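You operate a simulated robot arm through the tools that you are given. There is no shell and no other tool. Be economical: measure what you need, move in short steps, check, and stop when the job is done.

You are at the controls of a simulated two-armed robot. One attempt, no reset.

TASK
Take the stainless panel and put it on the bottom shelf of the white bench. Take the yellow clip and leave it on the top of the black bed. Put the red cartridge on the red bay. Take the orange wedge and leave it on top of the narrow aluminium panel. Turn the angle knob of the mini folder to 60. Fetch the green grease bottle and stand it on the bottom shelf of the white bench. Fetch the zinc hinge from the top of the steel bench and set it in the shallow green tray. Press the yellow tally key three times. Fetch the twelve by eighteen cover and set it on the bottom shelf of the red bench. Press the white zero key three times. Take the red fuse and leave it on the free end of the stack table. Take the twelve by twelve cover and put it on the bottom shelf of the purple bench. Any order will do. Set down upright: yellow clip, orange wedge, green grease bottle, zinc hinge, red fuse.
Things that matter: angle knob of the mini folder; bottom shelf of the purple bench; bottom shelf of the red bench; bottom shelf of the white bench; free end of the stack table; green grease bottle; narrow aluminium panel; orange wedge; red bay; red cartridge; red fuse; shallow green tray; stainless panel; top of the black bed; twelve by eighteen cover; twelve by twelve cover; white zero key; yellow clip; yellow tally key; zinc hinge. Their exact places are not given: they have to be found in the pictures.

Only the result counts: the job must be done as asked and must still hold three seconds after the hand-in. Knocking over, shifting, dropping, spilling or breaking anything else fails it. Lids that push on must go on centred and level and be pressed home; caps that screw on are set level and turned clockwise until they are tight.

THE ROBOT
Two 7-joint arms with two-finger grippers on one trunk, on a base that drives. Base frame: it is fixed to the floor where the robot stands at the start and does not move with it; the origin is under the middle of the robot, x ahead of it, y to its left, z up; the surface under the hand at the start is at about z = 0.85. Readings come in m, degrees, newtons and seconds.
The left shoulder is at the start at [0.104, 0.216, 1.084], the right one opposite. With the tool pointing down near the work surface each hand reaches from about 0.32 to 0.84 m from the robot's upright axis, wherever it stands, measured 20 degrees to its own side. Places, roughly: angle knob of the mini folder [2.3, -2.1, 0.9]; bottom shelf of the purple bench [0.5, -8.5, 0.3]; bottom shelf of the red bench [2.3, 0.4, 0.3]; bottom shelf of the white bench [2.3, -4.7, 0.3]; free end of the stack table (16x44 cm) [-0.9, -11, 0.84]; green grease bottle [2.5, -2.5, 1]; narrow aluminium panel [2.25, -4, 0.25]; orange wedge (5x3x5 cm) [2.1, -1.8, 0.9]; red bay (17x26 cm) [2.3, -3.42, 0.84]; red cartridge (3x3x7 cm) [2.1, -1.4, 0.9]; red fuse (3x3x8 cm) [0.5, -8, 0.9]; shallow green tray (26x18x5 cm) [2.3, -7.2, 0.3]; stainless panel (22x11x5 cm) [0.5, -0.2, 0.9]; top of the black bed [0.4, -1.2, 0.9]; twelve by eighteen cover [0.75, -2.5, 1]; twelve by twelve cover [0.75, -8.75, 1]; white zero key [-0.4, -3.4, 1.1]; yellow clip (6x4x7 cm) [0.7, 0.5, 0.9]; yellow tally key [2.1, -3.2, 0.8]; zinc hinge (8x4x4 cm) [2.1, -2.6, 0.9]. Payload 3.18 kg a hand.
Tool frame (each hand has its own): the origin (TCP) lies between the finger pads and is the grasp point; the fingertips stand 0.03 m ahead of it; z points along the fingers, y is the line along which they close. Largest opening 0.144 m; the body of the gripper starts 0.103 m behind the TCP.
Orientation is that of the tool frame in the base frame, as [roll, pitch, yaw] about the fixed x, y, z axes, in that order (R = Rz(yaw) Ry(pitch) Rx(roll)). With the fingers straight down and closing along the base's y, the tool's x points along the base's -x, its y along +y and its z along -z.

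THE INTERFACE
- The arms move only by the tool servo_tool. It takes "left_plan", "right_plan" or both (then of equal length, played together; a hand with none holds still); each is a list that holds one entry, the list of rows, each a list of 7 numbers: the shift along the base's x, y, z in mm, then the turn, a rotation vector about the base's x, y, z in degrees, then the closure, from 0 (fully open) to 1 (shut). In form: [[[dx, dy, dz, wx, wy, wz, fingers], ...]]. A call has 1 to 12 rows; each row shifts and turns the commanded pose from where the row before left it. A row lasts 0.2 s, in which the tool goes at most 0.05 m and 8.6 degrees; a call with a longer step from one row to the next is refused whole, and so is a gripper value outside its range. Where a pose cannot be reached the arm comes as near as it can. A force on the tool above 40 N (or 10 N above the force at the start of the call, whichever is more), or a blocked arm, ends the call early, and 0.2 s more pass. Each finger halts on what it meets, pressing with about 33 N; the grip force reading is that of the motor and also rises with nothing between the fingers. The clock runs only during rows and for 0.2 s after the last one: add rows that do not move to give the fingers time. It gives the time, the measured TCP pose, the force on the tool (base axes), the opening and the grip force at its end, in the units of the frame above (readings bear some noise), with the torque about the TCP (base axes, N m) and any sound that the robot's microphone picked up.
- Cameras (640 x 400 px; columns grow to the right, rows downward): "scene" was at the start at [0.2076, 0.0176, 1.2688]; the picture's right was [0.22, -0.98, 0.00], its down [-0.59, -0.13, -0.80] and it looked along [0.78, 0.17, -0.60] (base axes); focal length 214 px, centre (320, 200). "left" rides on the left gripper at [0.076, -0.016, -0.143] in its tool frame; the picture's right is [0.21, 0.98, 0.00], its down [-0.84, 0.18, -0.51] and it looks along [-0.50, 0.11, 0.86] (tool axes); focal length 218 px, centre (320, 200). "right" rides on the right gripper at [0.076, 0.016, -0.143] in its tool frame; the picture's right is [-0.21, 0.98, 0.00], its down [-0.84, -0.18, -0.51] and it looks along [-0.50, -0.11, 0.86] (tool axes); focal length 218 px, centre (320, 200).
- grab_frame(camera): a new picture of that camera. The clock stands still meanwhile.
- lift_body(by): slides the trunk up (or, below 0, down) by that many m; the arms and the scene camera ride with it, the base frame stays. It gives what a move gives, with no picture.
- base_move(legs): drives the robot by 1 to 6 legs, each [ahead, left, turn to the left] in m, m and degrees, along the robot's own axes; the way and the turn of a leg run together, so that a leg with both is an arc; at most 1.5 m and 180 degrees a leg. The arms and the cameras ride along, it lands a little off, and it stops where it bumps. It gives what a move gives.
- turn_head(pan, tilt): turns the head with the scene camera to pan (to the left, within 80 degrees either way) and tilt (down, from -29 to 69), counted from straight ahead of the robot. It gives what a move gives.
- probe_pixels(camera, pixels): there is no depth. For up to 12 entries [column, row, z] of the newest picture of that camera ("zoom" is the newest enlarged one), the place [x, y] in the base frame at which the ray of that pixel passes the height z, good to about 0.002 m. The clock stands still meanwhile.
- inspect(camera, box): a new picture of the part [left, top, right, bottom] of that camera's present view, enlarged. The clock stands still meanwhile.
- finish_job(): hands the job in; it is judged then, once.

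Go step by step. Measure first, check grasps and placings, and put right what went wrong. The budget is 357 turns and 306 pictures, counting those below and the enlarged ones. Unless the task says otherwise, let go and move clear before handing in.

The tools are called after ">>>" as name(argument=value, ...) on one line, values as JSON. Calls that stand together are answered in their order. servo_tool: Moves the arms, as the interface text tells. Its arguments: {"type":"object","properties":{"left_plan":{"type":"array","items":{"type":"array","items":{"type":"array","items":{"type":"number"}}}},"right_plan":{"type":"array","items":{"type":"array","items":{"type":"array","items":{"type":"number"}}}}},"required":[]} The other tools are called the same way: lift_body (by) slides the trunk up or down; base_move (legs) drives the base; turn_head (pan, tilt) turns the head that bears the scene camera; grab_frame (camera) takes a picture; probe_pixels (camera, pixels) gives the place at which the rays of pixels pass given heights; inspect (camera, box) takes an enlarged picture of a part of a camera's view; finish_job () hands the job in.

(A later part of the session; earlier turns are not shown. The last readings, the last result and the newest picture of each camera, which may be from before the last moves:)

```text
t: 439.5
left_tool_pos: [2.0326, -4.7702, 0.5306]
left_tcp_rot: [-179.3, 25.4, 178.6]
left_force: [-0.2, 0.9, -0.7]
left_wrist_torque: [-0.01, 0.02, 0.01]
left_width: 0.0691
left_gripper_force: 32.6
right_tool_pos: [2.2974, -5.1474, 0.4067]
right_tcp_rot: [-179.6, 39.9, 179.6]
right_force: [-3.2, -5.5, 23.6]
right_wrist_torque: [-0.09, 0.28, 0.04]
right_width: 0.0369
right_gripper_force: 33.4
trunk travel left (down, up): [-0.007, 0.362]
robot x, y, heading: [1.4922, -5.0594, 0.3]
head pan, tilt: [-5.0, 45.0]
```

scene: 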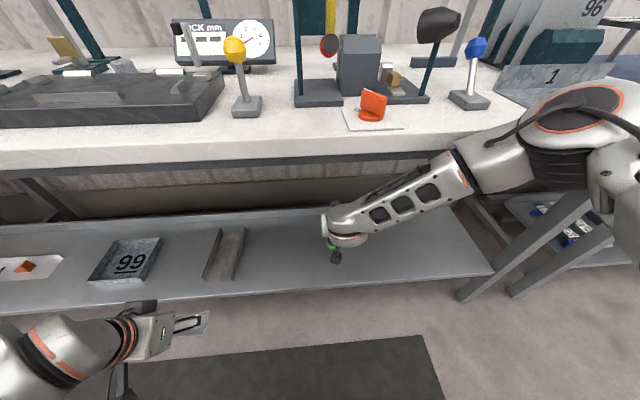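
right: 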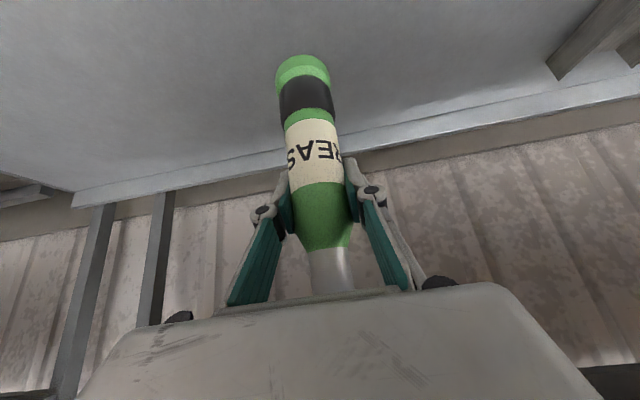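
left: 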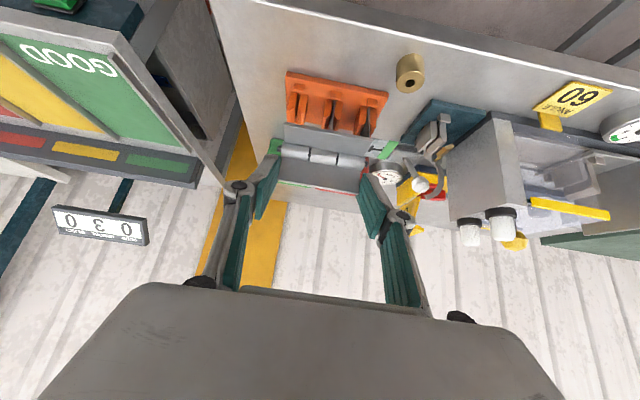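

The bottle stands. I'll ease off, open slowly and retreat along the tool axis.

>>> servo_tool(right_plan=[[[0, 0, 2, 0, 0, 0, 1], [0, 0, 0, 0, 0, 0, 0.7], [0, 0, 0, 0, 0, 0, 0.6], [0, 0, 0, 0, 0, 0, 0.4], [0, 0, 0, 0, 0, 0, 0.2], [-20, 0, 8, 0, 0, 0, 0.2], [-30, 0, 12, 0, 0, 0, 0.2], [-30, 0, 12, 0, 0, 0, 0.2], [-30, 0, 10, 0, 0, 0, 0.2]]])

>>> grab_frame(camera="right")

```text
t: 441.5
left_tool_pos: [2.0325, -4.7686, 0.528]
left_tcp_rot: [-179.4, 25.2, 178.6]
left_force: [0.1, 0.4, -0.5]
left_wrist_torque: [0.02, 0.01, -0.01]
left_width: 0.0692
left_gripper_force: 32.9
right_tool_pos: [2.1898, -5.1429, 0.4475]
right_tcp_rot: [-179.3, 39.1, 179.7]
right_force: [-0.9, -0.3, 0.1]
right_wrist_torque: [0.02, -0.02, -0.01]
right_width: 0.1153
right_gripper_force: 0.1
right hand out of reach, approached as far as the arm can: row 9
trunk travel left (down, up): [-0.007, 0.362]
robot x, y, heading: [1.4924, -5.0601, 0.1]
head pan, tilt: [-5.0, 45.0]
```

```text
84 pictures are left
```

right: 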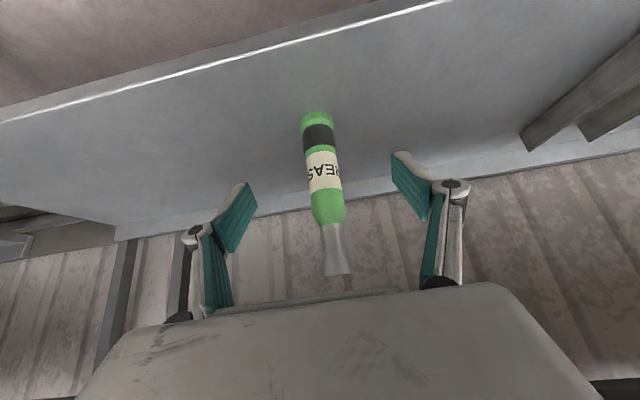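

The bottle stands upright on the shelf. I'll back out and strafe right toward y≈−7.2, looking first.

>>> base_move(legs=[[-0.2, 0, 0], [0, -1.2, 0]])

>>> turn_head(pan=-35, tilt=35)

>>> grab_frame(camera="scene")

```text
t: 453.8
left_tool_pos: [1.8399, -5.9978, 0.527]
left_tcp_rot: [-179.5, 25.3, 179.1]
left_force: [0.5, -0.3, 0.1]
left_wrist_torque: [-0.02, 0.0, -0.04]
left_width: 0.0693
left_gripper_force: 32.8
right_tool_pos: [2.0011, -6.368, 0.4495]
right_tcp_rot: [-179.4, 39.2, -179.9]
right_force: [-0.8, 0.5, 0.3]
right_wrist_torque: [-0.02, 0.0, 0.03]
right_width: 0.1151
right_gripper_force: 0.0
trunk travel left (down, up): [-0.007, 0.362]
robot x, y, heading: [1.3007, -6.2916, 0.6]
head pan, tilt: [-5.0, 45.0]
```

```text
t: 454.7
left_tool_pos: [1.84, -5.997, 0.5275]
left_tcp_rot: [-179.4, 25.3, 179.1]
left_force: [-0.4, -0.3, 0.1]
left_wrist_torque: [-0.01, -0.02, -0.01]
left_width: 0.0689
left_gripper_force: 33.1
right_tool_pos: [2.0011, -6.3671, 0.4473]
right_tcp_rot: [-179.3, 39.1, -179.8]
right_force: [0.0, -0.4, 0.0]
right_wrist_torque: [0.0, 0.02, 0.02]
right_width: 0.1152
right_gripper_force: 0.0
trunk travel left (down, up): [-0.007, 0.362]
robot x, y, heading: [1.3039, -6.291, 0.5]
head pan, tilt: [-35.0, 35.0]
```

```text
83 pictures are left
```

scene: 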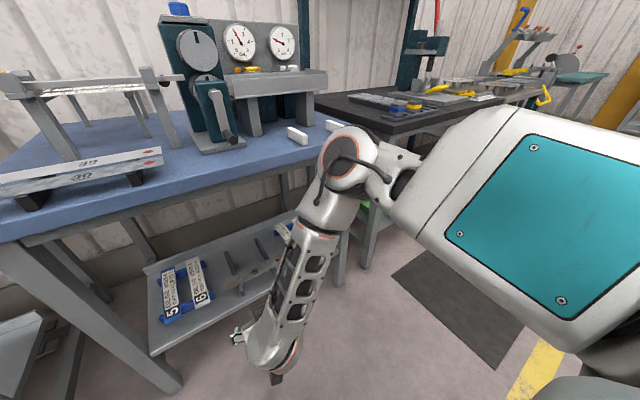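

>>> base_move(legs=[[-0.1, 0, 0], [0, -1.15, 0]])

>>> turn_head(pan=5, tilt=42)

>>> grab_frame(camera="scene")

```text
t: 465.1
left_tool_pos: [1.7529, -7.1318, 0.527]
left_tcp_rot: [-179.4, 25.2, 178.2]
left_force: [-0.2, 0.9, -0.5]
left_wrist_torque: [0.0, 0.02, 0.01]
left_width: 0.0691
left_gripper_force: 33.0
right_tool_pos: [1.9074, -7.5047, 0.4483]
right_tcp_rot: [-179.3, 39.2, 179.2]
right_force: [-0.2, -0.4, 0.4]
right_wrist_torque: [-0.04, 0.01, 0.02]
right_width: 0.1153
right_gripper_force: 0.0
trunk travel left (down, up): [-0.007, 0.362]
robot x, y, heading: [1.2099, -7.4125, -0.4]
head pan, tilt: [-35.0, 35.0]
stopped in leg 2: the robot was blocked; the commanded pose is now the measured one
```

```text
t: 466.2
left_tool_pos: [1.7525, -7.1318, 0.5282]
left_tcp_rot: [-179.3, 25.2, 178.2]
left_force: [0.0, -0.5, -0.5]
left_wrist_torque: [0.0, 0.0, -0.01]
left_width: 0.0692
left_gripper_force: 33.3
right_tool_pos: [1.9077, -7.505, 0.4484]
right_tcp_rot: [-179.3, 39.3, 179.1]
right_force: [0.4, -0.3, 1.6]
right_wrist_torque: [-0.01, -0.01, -0.01]
right_width: 0.1154
right_gripper_force: 0.1
trunk travel left (down, up): [-0.007, 0.362]
robot x, y, heading: [1.2075, -7.4179, -0.4]
head pan, tilt: [5.0, 42.0]
```

```text
82 pictures are left
```

scene: 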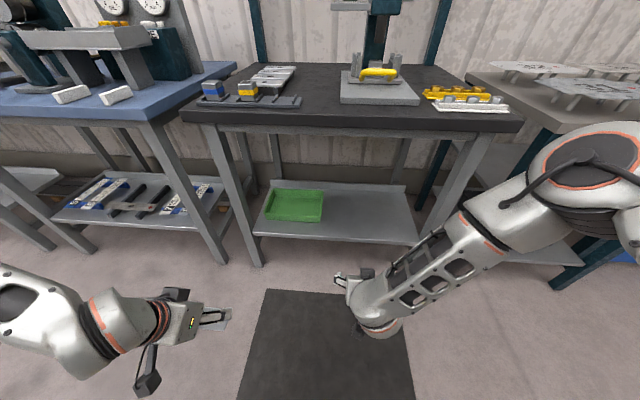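

Something on my right stopped the base, so I'll go no further that way. The green tray is at (295,205) on the lower shelf; measuring it.

>>> probe_pixels(camera="scene", pixels=[[265, 219, 0.3], [320, 222, 0.3], [275, 188, 0.35], [324, 190, 0.35], [320, 208, 0.35], [266, 204, 0.35], [335, 239, 0.3], [255, 236, 0.3], [295, 205, 0.305], [345, 128, 0.82]])

>>> inspect(camera="scene", box=[230, 160, 390, 260])

>>> turn_head(pan=-78, tilt=30)

>>> grab_frame(camera="scene")

```text
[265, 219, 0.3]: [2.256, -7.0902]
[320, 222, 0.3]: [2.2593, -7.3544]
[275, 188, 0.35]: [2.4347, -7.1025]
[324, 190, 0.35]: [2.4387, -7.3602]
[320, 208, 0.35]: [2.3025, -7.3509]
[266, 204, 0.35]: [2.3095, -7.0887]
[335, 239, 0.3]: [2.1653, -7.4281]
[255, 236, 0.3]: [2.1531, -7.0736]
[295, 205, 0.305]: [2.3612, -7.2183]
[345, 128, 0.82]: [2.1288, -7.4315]
```

```text
4.00 times, centred on (310, 210) of scene
```

zoom: 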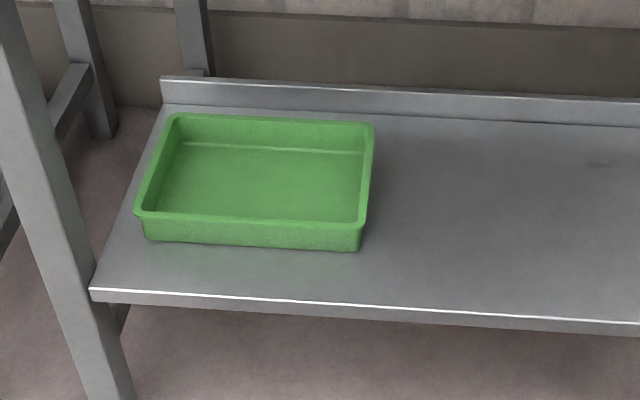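

```text
t: 467.8
left_tool_pos: [1.7526, -7.1318, 0.5274]
left_tcp_rot: [-179.4, 25.2, 178.2]
left_force: [-0.7, 0.2, -0.8]
left_wrist_torque: [0.03, 0.0, -0.01]
left_width: 0.0687
left_gripper_force: 32.4
right_tool_pos: [1.9073, -7.5045, 0.4482]
right_tcp_rot: [-179.3, 39.2, 179.2]
right_force: [-0.6, -0.5, 0.8]
right_wrist_torque: [-0.02, 0.01, -0.03]
right_width: 0.1153
right_gripper_force: 0.0
trunk travel left (down, up): [-0.007, 0.362]
robot x, y, heading: [1.2053, -7.4141, -0.4]
head pan, tilt: [-78.0, 30.0]
```

```text
80 pictures are left
```

scene: 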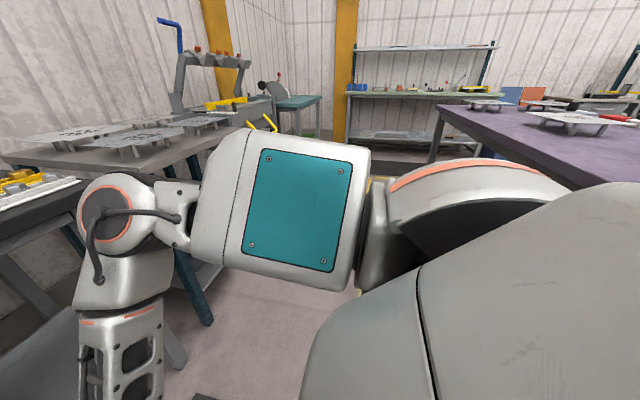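

The tray spans x 2.26–2.44, y −7.09 to −7.355, rim z 0.35. I'll move left 0.1 m (away from the obstacle), extend the left hand and restore its 40° tilt.

>>> base_move(legs=[[0.02, 0.1, 0.4]])

>>> servo_tool(left_plan=[[[20, -20, 10, 0, -3, 0, 1], [20, -20, 10, 0, -3, 0, 1], [20, -20, 0, 0, -3, 0, 1], [20, -20, 0, 0, -3, 0, 1], [20, -20, 0, 0, -3, 0, 1], [20, -20, 0, 0, 0, 0, 1], [20, -20, 0, 0, 0, 0, 1], [10, -20, 0, 0, 0, 0, 1], [0, -10, 0, 0, 0, 0, 1], [0, 0, 0, 0, 0, 0, 1]]])

>>> turn_head(pan=5, tilt=42)

>>> grab_frame(camera="left")

```text
t: 469.3
left_tool_pos: [1.7696, -7.0287, 0.528]
left_tcp_rot: [-179.4, 25.1, 178.7]
left_force: [-0.1, 0.1, -0.1]
left_wrist_torque: [-0.01, 0.01, 0.0]
left_width: 0.0691
left_gripper_force: 32.7
right_tool_pos: [1.9274, -7.3996, 0.448]
right_tcp_rot: [-179.2, 39.1, 179.8]
right_force: [-0.1, -0.3, 0.5]
right_wrist_torque: [0.01, 0.0, 0.02]
right_width: 0.1153
right_gripper_force: 0.2
trunk travel left (down, up): [-0.007, 0.362]
robot x, y, heading: [1.2304, -7.3165, 0.2]
head pan, tilt: [-78.0, 30.0]
```

```text
t: 471.5
left_tool_pos: [1.9221, -7.1885, 0.547]
left_tcp_rot: [-179.9, 40.1, 178.4]
left_force: [0.1, 0.1, -0.5]
left_wrist_torque: [-0.01, 0.03, -0.04]
left_width: 0.0688
left_gripper_force: 33.1
left hand out of reach, approached as far as the arm can: row 9
right_tool_pos: [1.9279, -7.4007, 0.4489]
right_tcp_rot: [-179.3, 39.2, 179.7]
right_force: [0.6, -0.2, -0.3]
right_wrist_torque: [-0.02, 0.0, 0.01]
right_width: 0.1153
right_gripper_force: 0.2
trunk travel left (down, up): [-0.007, 0.362]
robot x, y, heading: [1.2286, -7.3153, 0.4]
head pan, tilt: [-78.0, 30.0]
```

```text
t: 473.1
left_tool_pos: [1.9216, -7.1875, 0.5471]
left_tcp_rot: [-179.7, 40.2, 178.4]
left_force: [0.7, 0.3, -1.2]
left_wrist_torque: [-0.02, 0.01, 0.03]
left_width: 0.069
left_gripper_force: 33.2
right_tool_pos: [1.9279, -7.3996, 0.4471]
right_tcp_rot: [-179.3, 39.3, 179.7]
right_force: [0.6, -1.0, 0.7]
right_wrist_torque: [-0.03, -0.01, 0.03]
right_width: 0.1152
right_gripper_force: 0.1
trunk travel left (down, up): [-0.007, 0.362]
robot x, y, heading: [1.2304, -7.3174, 0.2]
head pan, tilt: [5.0, 42.0]
```

```text
79 pictures are left
```

left: 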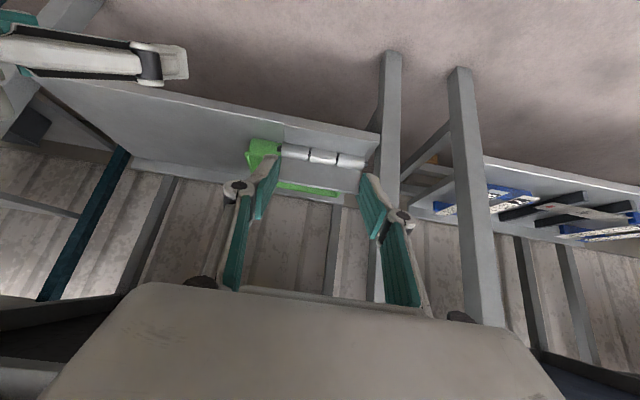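

The hinge is held level. I'll move the right hand aside, drive 0.26 m ahead and extend the hinge over the tray.

>>> servo_tool(right_plan=[[[-10, -30, 20, 0, 0, 0, 0.5], [-10, -30, 20, 0, 0, 0, 0.5], [-10, -30, 20, 0, 0, 0, 0.5], [-10, -30, 20, 0, 0, 0, 0.5]]])

>>> base_move(legs=[[0.26, -0.02, 0]])

>>> servo_tool(left_plan=[[[30, 0, -25, 0, 0, 0, 1], [30, 0, -25, 0, 0, 0, 1], [30, 0, -25, 0, 0, 0, 1], [25, 0, -15, 0, 0, 0, 1], [0, 0, 0, 0, 0, 0, 1]]])

>>> grab_frame(camera="scene")

>>> grab_frame(camera="left")

```text
t: 474.1
left_tool_pos: [1.921, -7.1887, 0.5468]
left_tcp_rot: [-179.7, 40.4, 178.4]
left_force: [0.1, 0.0, -1.0]
left_wrist_torque: [0.02, 0.0, 0.0]
left_width: 0.0691
left_gripper_force: 33.0
right_tool_pos: [1.9158, -7.4888, 0.5572]
right_tcp_rot: [-179.1, 38.7, 179.7]
right_force: [-0.8, -0.3, -0.5]
right_wrist_torque: [0.01, -0.02, -0.01]
right_width: 0.0718
right_gripper_force: 0.1
right hand out of reach, approached as far as the arm can: row 1, 2, 3, 4
trunk travel left (down, up): [-0.007, 0.362]
robot x, y, heading: [1.2316, -7.3153, 0.3]
head pan, tilt: [5.0, 42.0]
```

```text
t: 475.9
left_tool_pos: [2.1782, -7.2074, 0.547]
left_tcp_rot: [-179.8, 40.2, 178.5]
left_force: [-0.8, -0.4, -1.4]
left_wrist_torque: [0.04, -0.01, -0.02]
left_width: 0.069
left_gripper_force: 32.3
right_tool_pos: [2.172, -7.5053, 0.5572]
right_tcp_rot: [-179.2, 38.7, 179.9]
right_force: [-0.2, -0.2, 0.6]
right_wrist_torque: [-0.01, 0.01, -0.01]
right_width: 0.0718
right_gripper_force: 0.1
trunk travel left (down, up): [-0.007, 0.362]
robot x, y, heading: [1.4856, -7.3337, 0.3]
head pan, tilt: [5.0, 42.0]
```

```text
t: 477.1
left_tool_pos: [2.2764, -7.1625, 0.4697]
left_tcp_rot: [-179.7, 40.3, 178.5]
left_force: [0.0, -1.1, 0.1]
left_wrist_torque: [0.01, 0.01, 0.0]
left_width: 0.069
left_gripper_force: 32.9
left hand out of reach, approached as far as the arm can: row 1, 2, 3, 4
right_tool_pos: [2.1721, -7.5059, 0.5574]
right_tcp_rot: [-179.1, 38.7, 179.8]
right_force: [-0.1, 0.0, 0.0]
right_wrist_torque: [0.0, 0.0, -0.02]
right_width: 0.072
right_gripper_force: 0.1
trunk travel left (down, up): [-0.007, 0.362]
robot x, y, heading: [1.484, -7.334, 0.4]
head pan, tilt: [5.0, 42.0]
```

```text
78 pictures are left
```

scene: 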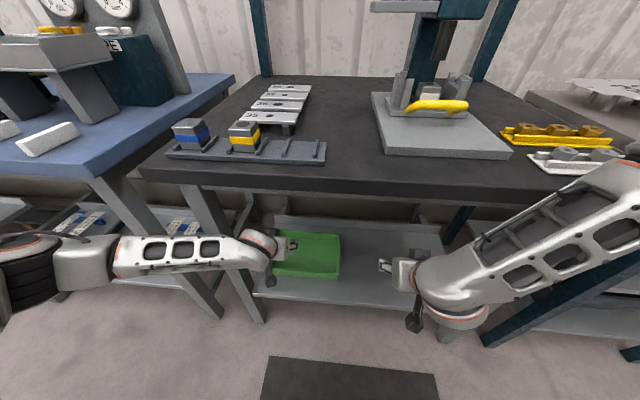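

```text
77 pictures are left
```

left: 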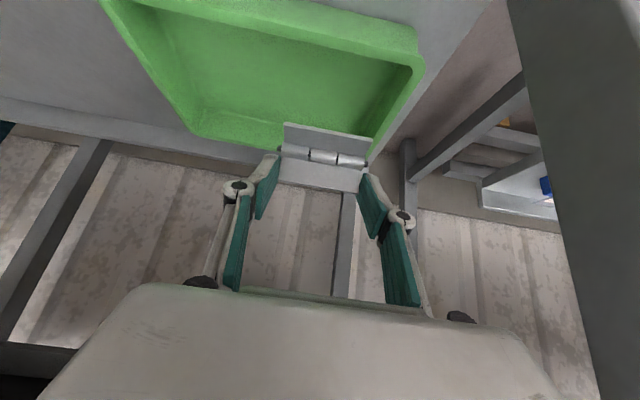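

The left arm needs more sideways offset to go lower. I'll shift the base right 0.08 m and then extend and lower.

>>> base_move(legs=[[0, -0.08, 0]])

>>> servo_tool(left_plan=[[[20, 10, -5, 0, 0, 0, 1], [15, 10, -10, 0, 0, 0, 1], [0, 5, -15, 0, 0, 0, 1], [0, 0, -15, 0, 0, 0, 1], [0, 0, 0, 0, 0, 0, 1]]])

>>> grab_frame(camera="left")

```text
t: 478.5
left_tool_pos: [2.276, -7.24, 0.4698]
left_tcp_rot: [-179.7, 40.1, 178.5]
left_force: [-0.1, 0.0, -0.6]
left_wrist_torque: [0.01, -0.02, 0.0]
left_width: 0.0689
left_gripper_force: 33.3
right_tool_pos: [2.1721, -7.5852, 0.5571]
right_tcp_rot: [-179.1, 38.8, 179.8]
right_force: [-1.0, -1.1, 0.0]
right_wrist_torque: [0.0, 0.02, 0.04]
right_width: 0.0722
right_gripper_force: 0.0
trunk travel left (down, up): [-0.007, 0.362]
robot x, y, heading: [1.4884, -7.417, 0.1]
head pan, tilt: [5.0, 42.0]
```

```text
t: 479.7
left_tool_pos: [2.3049, -7.2055, 0.4299]
left_tcp_rot: [-179.6, 40.3, 178.5]
left_force: [-0.3, 1.0, -0.7]
left_wrist_torque: [0.01, -0.02, 0.0]
left_width: 0.0691
left_gripper_force: 32.9
left hand out of reach, approached as far as the arm can: row 2, 4
right_tool_pos: [2.1725, -7.5836, 0.5582]
right_tcp_rot: [-179.0, 38.6, 179.7]
right_force: [-0.2, 0.5, 0.2]
right_wrist_torque: [0.01, 0.01, 0.0]
right_width: 0.072
right_gripper_force: 0.1
trunk travel left (down, up): [-0.007, 0.362]
robot x, y, heading: [1.4871, -7.4145, 0.2]
head pan, tilt: [5.0, 42.0]
```

```text
76 pictures are left
```

left: 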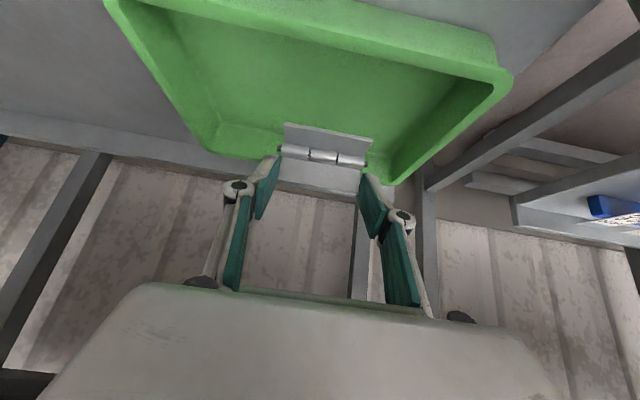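

I need more lateral offset still. I'll straighten and retract the right hand for room, then shift the base right another 0.12 m.

>>> servo_tool(right_plan=[[[-25, 5, 10, 0, 8, 0, 0.8], [-30, 5, 10, 0, 8, 0, 0.8], [-30, 5, 10, 0, 8, 0, 1], [-30, 5, 10, 0, 8, 0, 1], [-30, 5, 10, 0, 7, 0, 1], [-30, 0, 10, 0, 0, 0, 1]]])

>>> base_move(legs=[[0.015, -0.12, 0]])

>>> servo_tool(left_plan=[[[0, 20, 0, 0, 0, 0, 1], [0, 25, -5, 0, 0, 0, 1], [0, 25, -15, 0, 0, 0, 1], [0, 20, -15, 0, 0, 0, 1], [0, 0, -15, 0, 0, 0, 1], [0, 0, 0, 0, 0, 0, 1]]])

>>> grab_frame(camera="left")

```text
t: 481.1
left_tool_pos: [2.3045, -7.2051, 0.4316]
left_tcp_rot: [-179.6, 40.4, 178.5]
left_force: [-0.5, -0.2, -1.1]
left_wrist_torque: [0.01, 0.06, -0.04]
left_width: 0.0694
left_gripper_force: 33.1
right_tool_pos: [1.9988, -7.5593, 0.6184]
right_tcp_rot: [-178.8, -0.3, 179.8]
right_force: [-0.1, -0.8, 0.2]
right_wrist_torque: [-0.01, 0.03, 0.01]
right_width: 0.0002
right_gripper_force: 31.1
trunk travel left (down, up): [-0.007, 0.362]
robot x, y, heading: [1.4877, -7.4139, 0.4]
head pan, tilt: [5.0, 42.0]
```

```text
t: 482.8
left_tool_pos: [2.3197, -7.326, 0.431]
left_tcp_rot: [-179.6, 40.2, 178.5]
left_force: [0.2, 0.2, -0.1]
left_wrist_torque: [0.01, 0.0, -0.02]
left_width: 0.0692
left_gripper_force: 33.4
right_tool_pos: [2.0155, -7.6788, 0.6194]
right_tcp_rot: [-178.9, -0.4, 179.9]
right_force: [0.2, 0.1, -0.2]
right_wrist_torque: [0.03, 0.01, 0.03]
right_width: 0.0
right_gripper_force: 30.2
trunk travel left (down, up): [-0.007, 0.362]
robot x, y, heading: [1.5032, -7.5355, 0.5]
head pan, tilt: [5.0, 42.0]
```

```text
t: 484.2
left_tool_pos: [2.3205, -7.2366, 0.3812]
left_tcp_rot: [-179.6, 40.3, 178.7]
left_force: [0.1, -0.4, -0.9]
left_wrist_torque: [0.0, 0.03, -0.01]
left_width: 0.069
left_gripper_force: 33.0
right_tool_pos: [2.0157, -7.6793, 0.6194]
right_tcp_rot: [-178.9, -0.2, 179.9]
right_force: [-0.6, 0.4, -1.0]
right_wrist_torque: [0.02, -0.03, 0.04]
right_width: 0.0001
right_gripper_force: 30.8
trunk travel left (down, up): [-0.007, 0.362]
robot x, y, heading: [1.5007, -7.5326, 0.6]
head pan, tilt: [5.0, 42.0]
```

```text
75 pictures are left
```

left: 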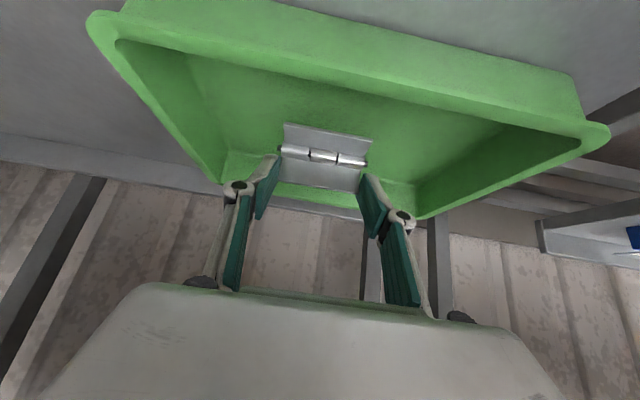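

The hinge is inside the tray's outline, 3 cm above the floor. Lowering slowly.

>>> servo_tool(left_plan=[[[0, 0, -10, 0, 0, 0, 1], [0, 0, -6, 0, 0, 0, 1], [0, 0, 0, 0, 0, 0, 1]]])

>>> servo_tool(left_plan=[[[0, 0, -4, 0, 0, 0, 1], [0, 0, 0, 0, 0, 0, 1]]])

>>> servo_tool(left_plan=[[[0, 0, -3, 0, 0, 0, 1], [0, 0, 0, 0, 0, 0, 1]]])

```text
t: 485.0
left_tool_pos: [2.3193, -7.2349, 0.3654]
left_tcp_rot: [-179.7, 40.2, 178.5]
left_force: [0.3, -0.1, -1.6]
left_wrist_torque: [0.02, 0.03, -0.04]
left_width: 0.0691
left_gripper_force: 33.3
right_tool_pos: [2.0152, -7.6787, 0.6196]
right_tcp_rot: [-178.9, -0.2, 180.0]
right_force: [-0.1, 0.3, -0.4]
right_wrist_torque: [0.0, 0.0, 0.0]
right_width: 0.0001
right_gripper_force: 31.0
trunk travel left (down, up): [-0.007, 0.362]
robot x, y, heading: [1.4988, -7.5347, 0.5]
head pan, tilt: [5.0, 42.0]
```

```text
t: 485.6
left_tool_pos: [2.3208, -7.2364, 0.3604]
left_tcp_rot: [-179.7, 40.3, 178.5]
left_force: [-1.1, -0.8, -0.6]
left_wrist_torque: [0.0, 0.03, 0.05]
left_width: 0.0691
left_gripper_force: 32.9
right_tool_pos: [2.0143, -7.6806, 0.6187]
right_tcp_rot: [-178.9, -0.3, 179.9]
right_force: [0.5, 1.1, 0.8]
right_wrist_torque: [-0.03, 0.05, -0.03]
right_width: 0.0
right_gripper_force: 30.3
trunk travel left (down, up): [-0.007, 0.362]
robot x, y, heading: [1.5005, -7.5356, 0.5]
head pan, tilt: [5.0, 42.0]
```

```text
t: 486.2
left_tool_pos: [2.3206, -7.2362, 0.3575]
left_tcp_rot: [-179.6, 40.1, 178.5]
left_force: [0.3, 0.1, -1.5]
left_wrist_torque: [0.01, 0.01, 0.02]
left_width: 0.0688
left_gripper_force: 33.4
right_tool_pos: [2.016, -7.6793, 0.619]
right_tcp_rot: [-179.0, -0.3, 179.9]
right_force: [-0.6, 0.0, 1.3]
right_wrist_torque: [-0.01, 0.0, 0.01]
right_width: 0.0
right_gripper_force: 30.8
trunk travel left (down, up): [-0.007, 0.362]
robot x, y, heading: [1.5035, -7.5334, 0.3]
head pan, tilt: [5.0, 42.0]
```

>>> servo_tool(left_plan=[[[0, 0, -3, 0, 0, 0, 1], [0, 0, 0, 0, 0, 0, 1]]])

>>> servo_tool(left_plan=[[[0, 0, -3, 0, 0, 0, 1], [0, 0, 0, 0, 0, 0, 1]]])

```text
t: 486.8
left_tool_pos: [2.3195, -7.2353, 0.3547]
left_tcp_rot: [-179.7, 40.2, 178.5]
left_force: [-0.1, 0.7, -1.0]
left_wrist_torque: [-0.01, 0.01, -0.05]
left_width: 0.0688
left_gripper_force: 33.3
right_tool_pos: [2.0147, -7.6797, 0.6193]
right_tcp_rot: [-178.9, -0.4, 180.0]
right_force: [-1.2, 0.1, -0.8]
right_wrist_torque: [-0.01, 0.0, 0.01]
right_width: 0.0001
right_gripper_force: 30.7
trunk travel left (down, up): [-0.007, 0.362]
robot x, y, heading: [1.5029, -7.5342, 0.1]
head pan, tilt: [5.0, 42.0]
```

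```text
t: 487.4
left_tool_pos: [2.3204, -7.2355, 0.3527]
left_tcp_rot: [-179.7, 40.3, 178.5]
left_force: [-1.2, 0.3, 2.7]
left_wrist_torque: [0.15, 0.08, 0.04]
left_width: 0.069
left_gripper_force: 33.4
right_tool_pos: [2.0164, -7.679, 0.6187]
right_tcp_rot: [-179.0, -0.3, 179.8]
right_force: [0.4, 0.0, 0.6]
right_wrist_torque: [0.0, 0.0, -0.01]
right_width: 0.0
right_gripper_force: 30.8
trunk travel left (down, up): [-0.007, 0.362]
robot x, y, heading: [1.5013, -7.5392, 0.3]
head pan, tilt: [5.0, 42.0]
```

Light contact now. One more millimetre or two, then release and lift out.

>>> servo_tool(left_plan=[[[0, 0, -1.5, 0, 0, 0, 1], [0, 0, 0, 0, 0, 0, 1], [0, 0, 0, 0, 0, 0, 0.48], [0, 0, 0, 0, 0, 0, 0.42], [0, 0, 0, 0, 0, 0, 0.38], [0, 0, 20, 0, 0, 0, 0.38], [0, 0, 30, 0, 0, 0, 0.38], [-20, 0, 30, 0, 0, 0, 0.38]]])

>>> inspect(camera="left", box=[180, 40, 480, 240])

```text
t: 489.2
left_tool_pos: [2.3011, -7.237, 0.4291]
left_tcp_rot: [-179.6, 40.1, 178.5]
left_force: [-0.7, 0.5, 0.7]
left_wrist_torque: [0.01, 0.02, 0.03]
left_width: 0.0894
left_gripper_force: 0.0
right_tool_pos: [2.0162, -7.6803, 0.6197]
right_tcp_rot: [-179.0, -0.2, 179.9]
right_force: [0.8, 1.2, 0.8]
right_wrist_torque: [0.0, 0.02, -0.03]
right_width: 0.0003
right_gripper_force: 30.4
trunk travel left (down, up): [-0.007, 0.362]
robot x, y, heading: [1.5035, -7.5302, 0.6]
head pan, tilt: [5.0, 42.0]
```

```text
2.00 times, centred on (330, 140) of left
```

zoom: 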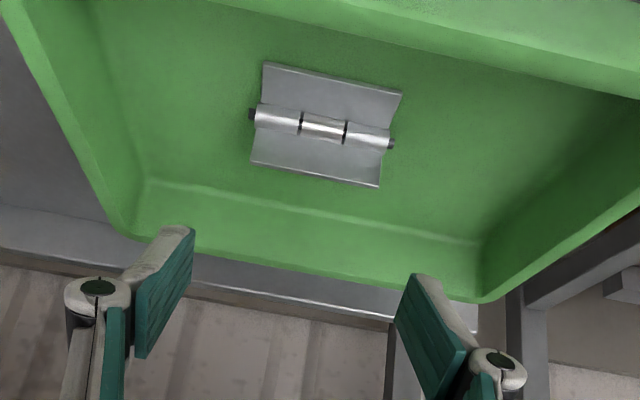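

The hinge rests upright in the tray. I'll withdraw, raise the trunk and look towards the purple bench.

>>> base_move(legs=[[-0.2, 0.1, 0]])

>>> lift_body(by=0.25)

>>> servo_tool(left_plan=[[[-20, 0, 40, 0, 7, 0, 0.4], [-25, 0, 40, 0, 8, 0, 0.4], [-25, 0, 40, 0, 8, 0, 0.4], [-25, 0, 40, 0, 8, 0, 0.4], [-25, 0, 40, 0, 8, 0, 0.4], [-25, 0, 40, 0, 0, 0, 0.4], [-25, 0, 40, 0, 0, 0, 0.4], [-25, 0, 30, 0, 0, 0, 0.4]]], right_plan=[[[-10, 0, 20, 0, 0, 0, 0.4], [-10, 0, 20, 0, 0, 0, 0.4], [-10, 0, 20, 0, 0, 0, 0.4], [0, 0, 20, 0, 0, 0, 0.4], [0, 0, 20, 0, 0, 0, 0.4], [0, 0, 20, 0, 0, 0, 0.4], [0, 0, 20, 0, 0, 0, 0.4], [0, 0, 0, 0, 0, 0, 0.4]]])

>>> turn_head(pan=-80, tilt=35)

>>> grab_frame(camera="scene")

```text
t: 490.9
left_tool_pos: [2.103, -7.145, 0.4288]
left_tcp_rot: [-179.6, 40.4, 178.3]
left_force: [1.4, -0.4, -0.8]
left_wrist_torque: [0.05, -0.02, -0.01]
left_width: 0.0894
left_gripper_force: 0.1
right_tool_pos: [1.8133, -7.5849, 0.6191]
right_tcp_rot: [-178.9, 0.0, 179.5]
right_force: [-1.1, -1.0, 0.3]
right_wrist_torque: [0.05, 0.01, 0.01]
right_width: 0.0
right_gripper_force: 30.4
trunk travel left (down, up): [-0.007, 0.362]
robot x, y, heading: [1.3031, -7.4386, 0.1]
head pan, tilt: [5.0, 42.0]
```

```text
t: 492.4
left_tool_pos: [2.1609, -7.1425, 0.787]
left_tcp_rot: [179.9, 56.4, 177.9]
left_force: [3.6, 0.1, -11.3]
left_wrist_torque: [-0.58, -0.1, -0.16]
left_width: 0.087
left_gripper_force: 0.1
right_tool_pos: [1.8174, -7.5849, 0.7847]
right_tcp_rot: [-179.0, 1.7, 179.4]
right_force: [0.0, -0.3, -0.1]
right_wrist_torque: [-0.04, -0.03, 0.02]
right_width: 0.0
right_gripper_force: 30.5
trunk travel left (down, up): [-0.158, 0.211]
robot x, y, heading: [1.3002, -7.4356, -0.4]
head pan, tilt: [5.0, 42.0]
stopped: the force on the tool passed its limit at 373 N (the readings are from after the stop); the commanded pose is now the measured one
```

```text
t: 492.8
left_tool_pos: [2.1446, -7.1417, 0.7958]
left_tcp_rot: [-179.7, 52.2, 178.7]
left_force: [-6.1, 0.5, -14.0]
left_wrist_torque: [-0.56, -0.16, 0.44]
left_width: 0.0854
left_gripper_force: 0.1
right_tool_pos: [1.8118, -7.5847, 0.7939]
right_tcp_rot: [-179.1, 1.5, 179.5]
right_force: [-0.5, 0.9, 0.6]
right_wrist_torque: [0.02, -0.1, 0.02]
right_width: 0.0868
right_gripper_force: 0.2
trunk travel left (down, up): [-0.158, 0.211]
robot x, y, heading: [1.2975, -7.4367, -0.2]
head pan, tilt: [5.0, 42.0]
stopped in row 1 (left hand): the force on the tool passed its limit at 108 N (the readings are from after the stop); the commanded pose is now the measured one
```

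```text
t: 494.4
left_tool_pos: [2.1442, -7.1421, 0.7953]
left_tcp_rot: [-179.6, 52.1, 178.6]
left_force: [-28.7, -1.1, -18.5]
left_wrist_torque: [-0.89, -0.67, 1.51]
left_width: 0.0872
left_gripper_force: 0.6
right_tool_pos: [1.8114, -7.5836, 0.793]
right_tcp_rot: [-178.9, 1.6, 179.5]
right_force: [-0.4, 0.3, 0.3]
right_wrist_torque: [0.0, -0.03, 0.0]
right_width: 0.0864
right_gripper_force: 0.0
trunk travel left (down, up): [-0.158, 0.211]
robot x, y, heading: [1.3019, -7.4351, -0.1]
head pan, tilt: [-80.0, 35.0]
```

```text
73 pictures are left
```

scene: 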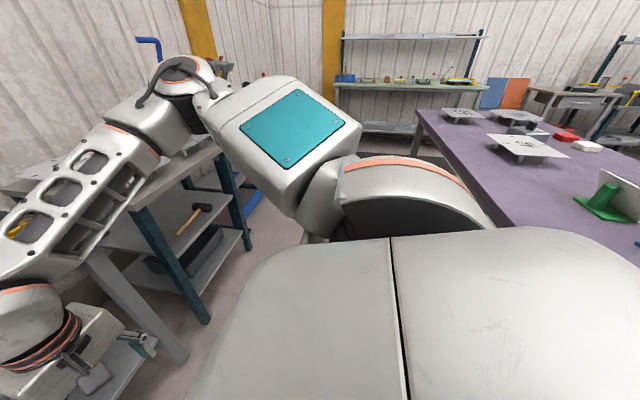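

The left fingertips caught the black bench's edge while rising. I'll ease the hand down and back, away from it.

>>> servo_tool(left_plan=[[[-3, 0, -12, 0, 0, 0, 0.4], [-6, 0, -12, 0, 0, 0, 0.4], [0, 0, 0, 0, 0, 0, 0.4]]])

>>> turn_head(pan=20, tilt=40)

>>> grab_frame(camera="scene")

```text
t: 495.2
left_tool_pos: [2.1404, -7.1423, 0.7768]
left_tcp_rot: [-179.9, 52.8, 178.3]
left_force: [-0.7, -0.3, 0.4]
left_wrist_torque: [-0.01, -0.04, -0.01]
left_width: 0.0866
left_gripper_force: 0.2
right_tool_pos: [1.8114, -7.585, 0.7945]
right_tcp_rot: [-178.9, 1.6, 179.5]
right_force: [-0.1, -0.5, 0.3]
right_wrist_torque: [0.04, 0.0, 0.01]
right_width: 0.0865
right_gripper_force: 0.0
trunk travel left (down, up): [-0.158, 0.211]
robot x, y, heading: [1.3009, -7.4345, -0.0]
head pan, tilt: [-80.0, 35.0]
```

```text
t: 496.9
left_tool_pos: [2.1387, -7.1425, 0.7752]
left_tcp_rot: [-179.8, 52.7, 178.4]
left_force: [0.1, -0.6, 0.1]
left_wrist_torque: [-0.02, 0.0, 0.0]
left_width: 0.0865
left_gripper_force: 0.1
right_tool_pos: [1.8118, -7.5855, 0.7927]
right_tcp_rot: [-179.0, 1.7, 179.5]
right_force: [-0.1, -0.4, -0.5]
right_wrist_torque: [-0.01, -0.02, -0.02]
right_width: 0.0861
right_gripper_force: 0.0
trunk travel left (down, up): [-0.158, 0.211]
robot x, y, heading: [1.3005, -7.4352, -0.0]
head pan, tilt: [20.0, 40.0]
```

```text
72 pictures are left
```

scene: 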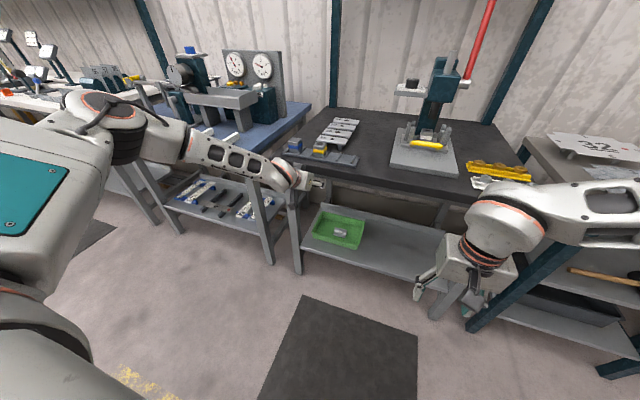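

All items on the bench look undisturbed, and the hand is free. I'll back up and raise again.

>>> base_move(legs=[[-0.12, 0.05, 0]])

>>> servo_tool(left_plan=[[[-30, 0, 20, 0, 8, 0, 0.4], [-30, 0, 30, 0, 8, 0, 0.4], [-30, 0, 30, 0, 8, 0, 0.4], [-30, 0, 30, 0, 8, 0, 0.4], [-30, 0, 40, 0, 8, 0, 0.4], [-30, 0, 40, 0, 8, 0, 0.4], [0, 0, 40, 0, 4, 0, 0.4]]], right_plan=[[[0, 0, 30, 0, 0, 0, 0.4], [0, 0, 30, 0, 0, 0, 0.4], [0, 0, 30, 0, 0, 0, 0.4], [0, 0, 30, 0, 0, 0, 0.4], [0, 0, 30, 0, 0, 0, 0.4], [0, 0, 30, 0, 0, 0, 0.4], [0, 0, 30, 0, 0, 0, 0.4]]])

>>> lift_body(by=0.1)

>>> turn_head(pan=-80, tilt=30)

>>> grab_frame(camera="scene")

>>> probe_pixels(camera="scene", pixels=[[428, 112, 0.85], [490, 200, 0.85], [560, 260, 0.85], [600, 205, 0.87], [520, 150, 0.9]])

```text
t: 497.7
left_tool_pos: [2.1337, -7.1351, 0.7739]
left_tcp_rot: [-179.7, 52.5, 178.7]
left_force: [-0.6, -0.1, 0.2]
left_wrist_torque: [0.0, 0.05, 0.01]
left_width: 0.0863
left_gripper_force: 0.1
right_tool_pos: [1.8101, -7.5788, 0.7933]
right_tcp_rot: [-178.9, 1.5, 179.9]
right_force: [-0.4, 0.2, 0.3]
right_wrist_torque: [0.01, -0.03, -0.03]
right_width: 0.0865
right_gripper_force: 0.2
trunk travel left (down, up): [-0.158, 0.211]
robot x, y, heading: [1.2971, -7.4341, 0.5]
head pan, tilt: [20.0, 40.0]
stopped in leg 1: the robot was blocked; the commanded pose is now the measured one
```

```text
t: 499.3
left_tool_pos: [1.9524, -7.138, 1.0041]
left_tcp_rot: [-178.6, 0.5, 179.2]
left_force: [0.1, -0.5, -0.2]
left_wrist_torque: [0.01, -0.03, 0.01]
left_width: 0.0862
left_gripper_force: 0.1
right_tool_pos: [1.8101, -7.578, 1.0028]
right_tcp_rot: [-178.9, 1.6, 179.8]
right_force: [-0.3, 0.9, 0.9]
right_wrist_torque: [-0.01, 0.0, 0.03]
right_width: 0.0864
right_gripper_force: 0.0
trunk travel left (down, up): [-0.158, 0.211]
robot x, y, heading: [1.2996, -7.4347, 0.4]
head pan, tilt: [20.0, 40.0]
```

```text
t: 500.6
left_tool_pos: [1.9531, -7.1349, 1.1122]
left_tcp_rot: [-178.9, 1.3, 179.4]
left_force: [0.0, 0.0, -0.5]
left_wrist_torque: [-0.01, 0.01, 0.01]
left_width: 0.0863
left_gripper_force: 0.1
right_tool_pos: [1.8096, -7.5792, 1.1023]
right_tcp_rot: [-179.0, 1.6, 179.8]
right_force: [-0.1, 0.4, -0.4]
right_wrist_torque: [0.03, -0.04, 0.01]
right_width: 0.0866
right_gripper_force: 0.1
trunk travel left (down, up): [-0.258, 0.111]
robot x, y, heading: [1.2962, -7.4338, 0.4]
head pan, tilt: [20.0, 40.0]
```

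```text
t: 502.4
left_tool_pos: [1.952, -7.1358, 1.1136]
left_tcp_rot: [-178.8, 1.5, 179.2]
left_force: [0.9, -0.6, 0.4]
left_wrist_torque: [0.03, 0.03, 0.03]
left_width: 0.0868
left_gripper_force: 0.1
right_tool_pos: [1.8092, -7.5786, 1.1029]
right_tcp_rot: [-179.0, 1.4, 179.8]
right_force: [0.7, 0.1, 0.6]
right_wrist_torque: [-0.03, 0.02, -0.01]
right_width: 0.0865
right_gripper_force: 0.1
trunk travel left (down, up): [-0.258, 0.111]
robot x, y, heading: [1.2979, -7.4338, 0.2]
head pan, tilt: [-80.0, 30.0]
```

```text
71 pictures are left
```

scene: 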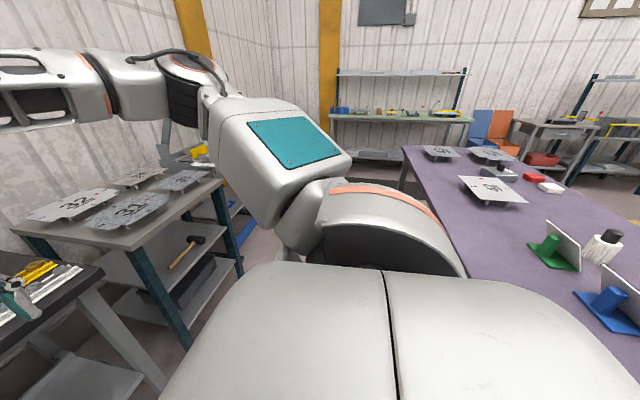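

```text
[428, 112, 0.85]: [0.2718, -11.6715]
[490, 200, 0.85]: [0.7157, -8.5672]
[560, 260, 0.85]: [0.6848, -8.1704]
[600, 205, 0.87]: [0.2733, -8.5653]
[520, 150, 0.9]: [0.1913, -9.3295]
```

Something directly behind blocks backing up. I'll probe the purple bench's near edge.

>>> probe_pixels(camera="scene", pixels=[[403, 150, 0.85], [430, 195, 0.85], [468, 270, 0.85], [410, 148, 0.85], [605, 245, 0.87], [495, 190, 0.9], [495, 175, 0.9]])

>>> inspect(camera="scene", box=[400, 130, 640, 290])

```text
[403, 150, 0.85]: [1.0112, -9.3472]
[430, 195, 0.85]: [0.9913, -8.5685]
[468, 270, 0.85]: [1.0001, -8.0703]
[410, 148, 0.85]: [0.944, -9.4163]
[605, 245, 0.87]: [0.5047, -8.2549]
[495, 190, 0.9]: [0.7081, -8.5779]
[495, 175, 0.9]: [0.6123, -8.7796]
```

```text
2.50 times, centred on (520, 210) of scene
```

zoom: 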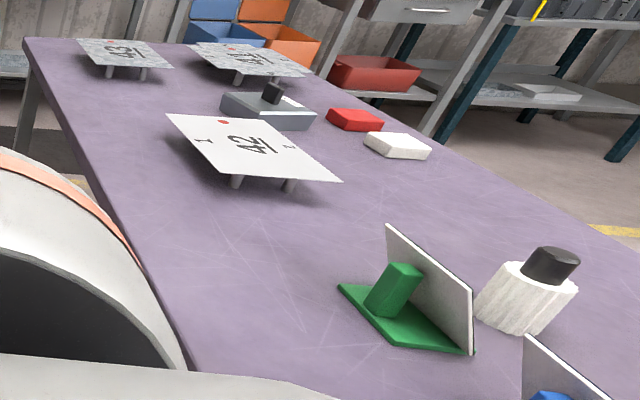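

The purple bench's aisle edge is at x≈1.0, running y −9.4 to about −7.4, right behind me. I'll tuck the hands, move forward to mid-aisle and turn around to face it.

>>> servo_tool(left_plan=[[[-40, 0, 5, 0, 0, 0, 0.5], [-40, 0, 5, 0, 0, 0, 0.5], [-40, -10, 5, 0, 0, 0, 0.5], [-40, -10, 0, 0, 0, 0, 0.5], [-40, -10, 0, 0, 0, 0, 0.5]]], right_plan=[[[-20, 0, 5, 0, 0, 0, 0.5], [-20, 0, 5, 0, 0, 0, 0.5], [-20, 0, 5, 0, 0, 0, 0.5], [-10, 0, 0, 0, 0, 0, 0.5], [0, 0, 0, 0, 0, 0, 0.5]]])

>>> base_move(legs=[[0.24, 0, 0], [0, 0, -90], [0, 0, -90]])

>>> turn_head(pan=15, tilt=35)

>>> grab_frame(camera="scene")

```text
t: 503.6
left_tool_pos: [1.7523, -7.1661, 1.1289]
left_tcp_rot: [-178.7, 1.5, 179.2]
left_force: [-0.4, 0.2, 0.8]
left_wrist_torque: [0.0, 0.0, -0.05]
left_width: 0.072
left_gripper_force: 0.0
right_tool_pos: [1.7375, -7.5807, 1.1182]
right_tcp_rot: [-179.0, 1.6, 179.8]
right_force: [-0.8, -1.4, 0.8]
right_wrist_torque: [0.03, -0.07, -0.02]
right_width: 0.072
right_gripper_force: 0.0
trunk travel left (down, up): [-0.258, 0.111]
robot x, y, heading: [1.3028, -7.4337, 0.5]
head pan, tilt: [-80.0, 30.0]
```

```text
t: 513.1
left_tool_pos: [1.0786, -7.6929, 1.1285]
left_tcp_rot: [-178.7, 1.4, -1.7]
left_force: [0.6, 0.9, 0.8]
left_wrist_torque: [0.0, 0.04, 0.0]
left_width: 0.0722
left_gripper_force: 0.0
right_tool_pos: [1.1013, -7.2805, 1.1188]
right_tcp_rot: [-179.0, 1.5, -1.1]
right_force: [0.0, 0.0, 0.3]
right_wrist_torque: [-0.01, 0.0, 0.03]
right_width: 0.0718
right_gripper_force: 0.1
trunk travel left (down, up): [-0.258, 0.111]
robot x, y, heading: [1.5422, -7.4314, 179.4]
head pan, tilt: [-80.0, 30.0]
```

```text
t: 514.8
left_tool_pos: [1.0787, -7.694, 1.1291]
left_tcp_rot: [-178.7, 1.3, -1.8]
left_force: [-0.8, -0.4, 0.6]
left_wrist_torque: [0.01, -0.04, -0.02]
left_width: 0.0722
left_gripper_force: 0.1
right_tool_pos: [1.1006, -7.2799, 1.1182]
right_tcp_rot: [-179.0, 1.5, -1.0]
right_force: [-0.1, 1.0, 0.0]
right_wrist_torque: [0.02, 0.01, -0.01]
right_width: 0.0718
right_gripper_force: 0.0
trunk travel left (down, up): [-0.258, 0.111]
robot x, y, heading: [1.5405, -7.4337, 179.3]
head pan, tilt: [15.0, 35.0]
```

```text
69 pictures are left
```

scene: 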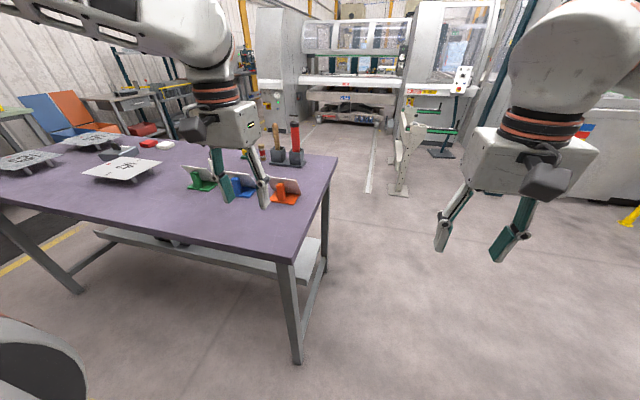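

>>> inspect(camera="scene", box=[170, 90, 350, 220])

>>> probe_pixels(camera="scene", pixels=[[292, 262, 0.85], [338, 157, 0.85], [296, 163, 0.87], [278, 163, 0.87], [120, 172, 0.9], [125, 155, 0.87], [322, 240, 0.3], [150, 228, 0.3]])

```text
3.08 times, centred on (260, 155) of scene
```

zoom: 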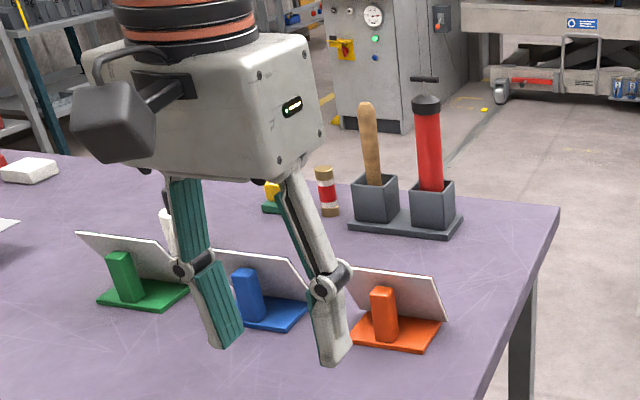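

```text
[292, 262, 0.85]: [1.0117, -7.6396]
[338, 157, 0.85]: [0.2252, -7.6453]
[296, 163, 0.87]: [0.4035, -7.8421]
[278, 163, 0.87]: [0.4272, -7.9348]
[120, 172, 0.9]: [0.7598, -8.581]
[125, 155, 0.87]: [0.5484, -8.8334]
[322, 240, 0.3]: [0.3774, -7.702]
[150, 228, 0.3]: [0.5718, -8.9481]
```

The red fuse (red band, brass caps) is at ≈(0.45, −8.0), near tall tools; the 12×12 cover is further along. I'll do the cover first from this aisle: strafe left along the bench.

>>> base_move(legs=[[0, 1.4, 0.5]])

>>> turn_head(pan=-5, tilt=42)

>>> grab_frame(camera="scene")

```text
t: 527.1
left_tool_pos: [1.0756, -9.0828, 1.1284]
left_tcp_rot: [-178.7, 1.3, -1.0]
left_force: [-0.2, -0.8, 0.0]
left_wrist_torque: [-0.05, -0.02, 0.02]
left_width: 0.072
left_gripper_force: 0.1
right_tool_pos: [1.093, -8.6685, 1.1181]
right_tcp_rot: [-179.0, 1.5, -0.5]
right_force: [0.6, -0.4, 0.7]
right_wrist_torque: [0.01, 0.0, 0.03]
right_width: 0.0718
right_gripper_force: 0.0
trunk travel left (down, up): [-0.258, 0.111]
robot x, y, heading: [1.535, -8.8143, -179.9]
head pan, tilt: [15.0, 35.0]
```

```text
t: 527.9
left_tool_pos: [1.0747, -9.0828, 1.1296]
left_tcp_rot: [-178.7, 1.4, -1.0]
left_force: [0.0, 0.4, -0.7]
left_wrist_torque: [-0.01, 0.02, 0.01]
left_width: 0.072
left_gripper_force: 0.0
right_tool_pos: [1.0924, -8.6698, 1.1178]
right_tcp_rot: [-179.1, 1.4, -0.3]
right_force: [0.1, 1.2, -0.6]
right_wrist_torque: [0.01, 0.02, -0.01]
right_width: 0.0719
right_gripper_force: 0.1
trunk travel left (down, up): [-0.258, 0.111]
robot x, y, heading: [1.5338, -8.8143, -180.0]
head pan, tilt: [-5.0, 42.0]
```

```text
67 pictures are left
```

scene: 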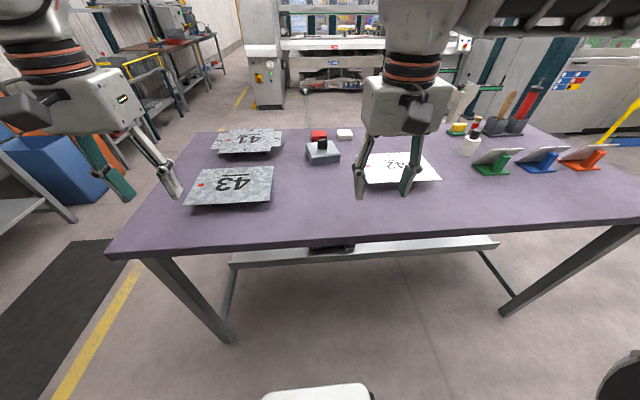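

>>> inspect(camera="scene", box=[270, 115, 390, 190])

>>> probe_pixels(camera="scene", pixels=[[308, 163, 0.85], [340, 162, 0.85], [322, 140, 0.93], [322, 140, 0.95], [230, 266, 0.3], [400, 254, 0.3], [498, 246, 0.3], [240, 254, 0.3], [335, 244, 0.35], [270, 197, 0.9], [367, 180, 0.9], [222, 343, 0.0]])

```text
5.33 times, centred on (330, 152) of scene
```

zoom: 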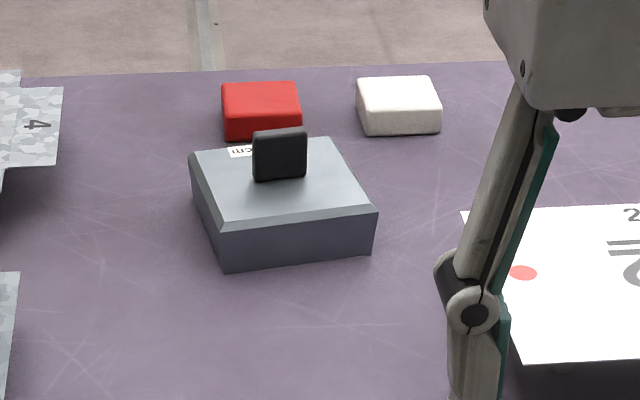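

```text
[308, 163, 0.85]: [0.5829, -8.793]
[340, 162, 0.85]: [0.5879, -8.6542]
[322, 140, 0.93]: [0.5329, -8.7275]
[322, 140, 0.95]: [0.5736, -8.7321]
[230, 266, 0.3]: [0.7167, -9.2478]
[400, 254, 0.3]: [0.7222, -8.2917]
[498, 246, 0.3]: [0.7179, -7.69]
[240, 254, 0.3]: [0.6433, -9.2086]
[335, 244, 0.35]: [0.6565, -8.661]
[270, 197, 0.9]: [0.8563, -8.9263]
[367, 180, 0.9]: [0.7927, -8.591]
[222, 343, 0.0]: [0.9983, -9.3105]
```

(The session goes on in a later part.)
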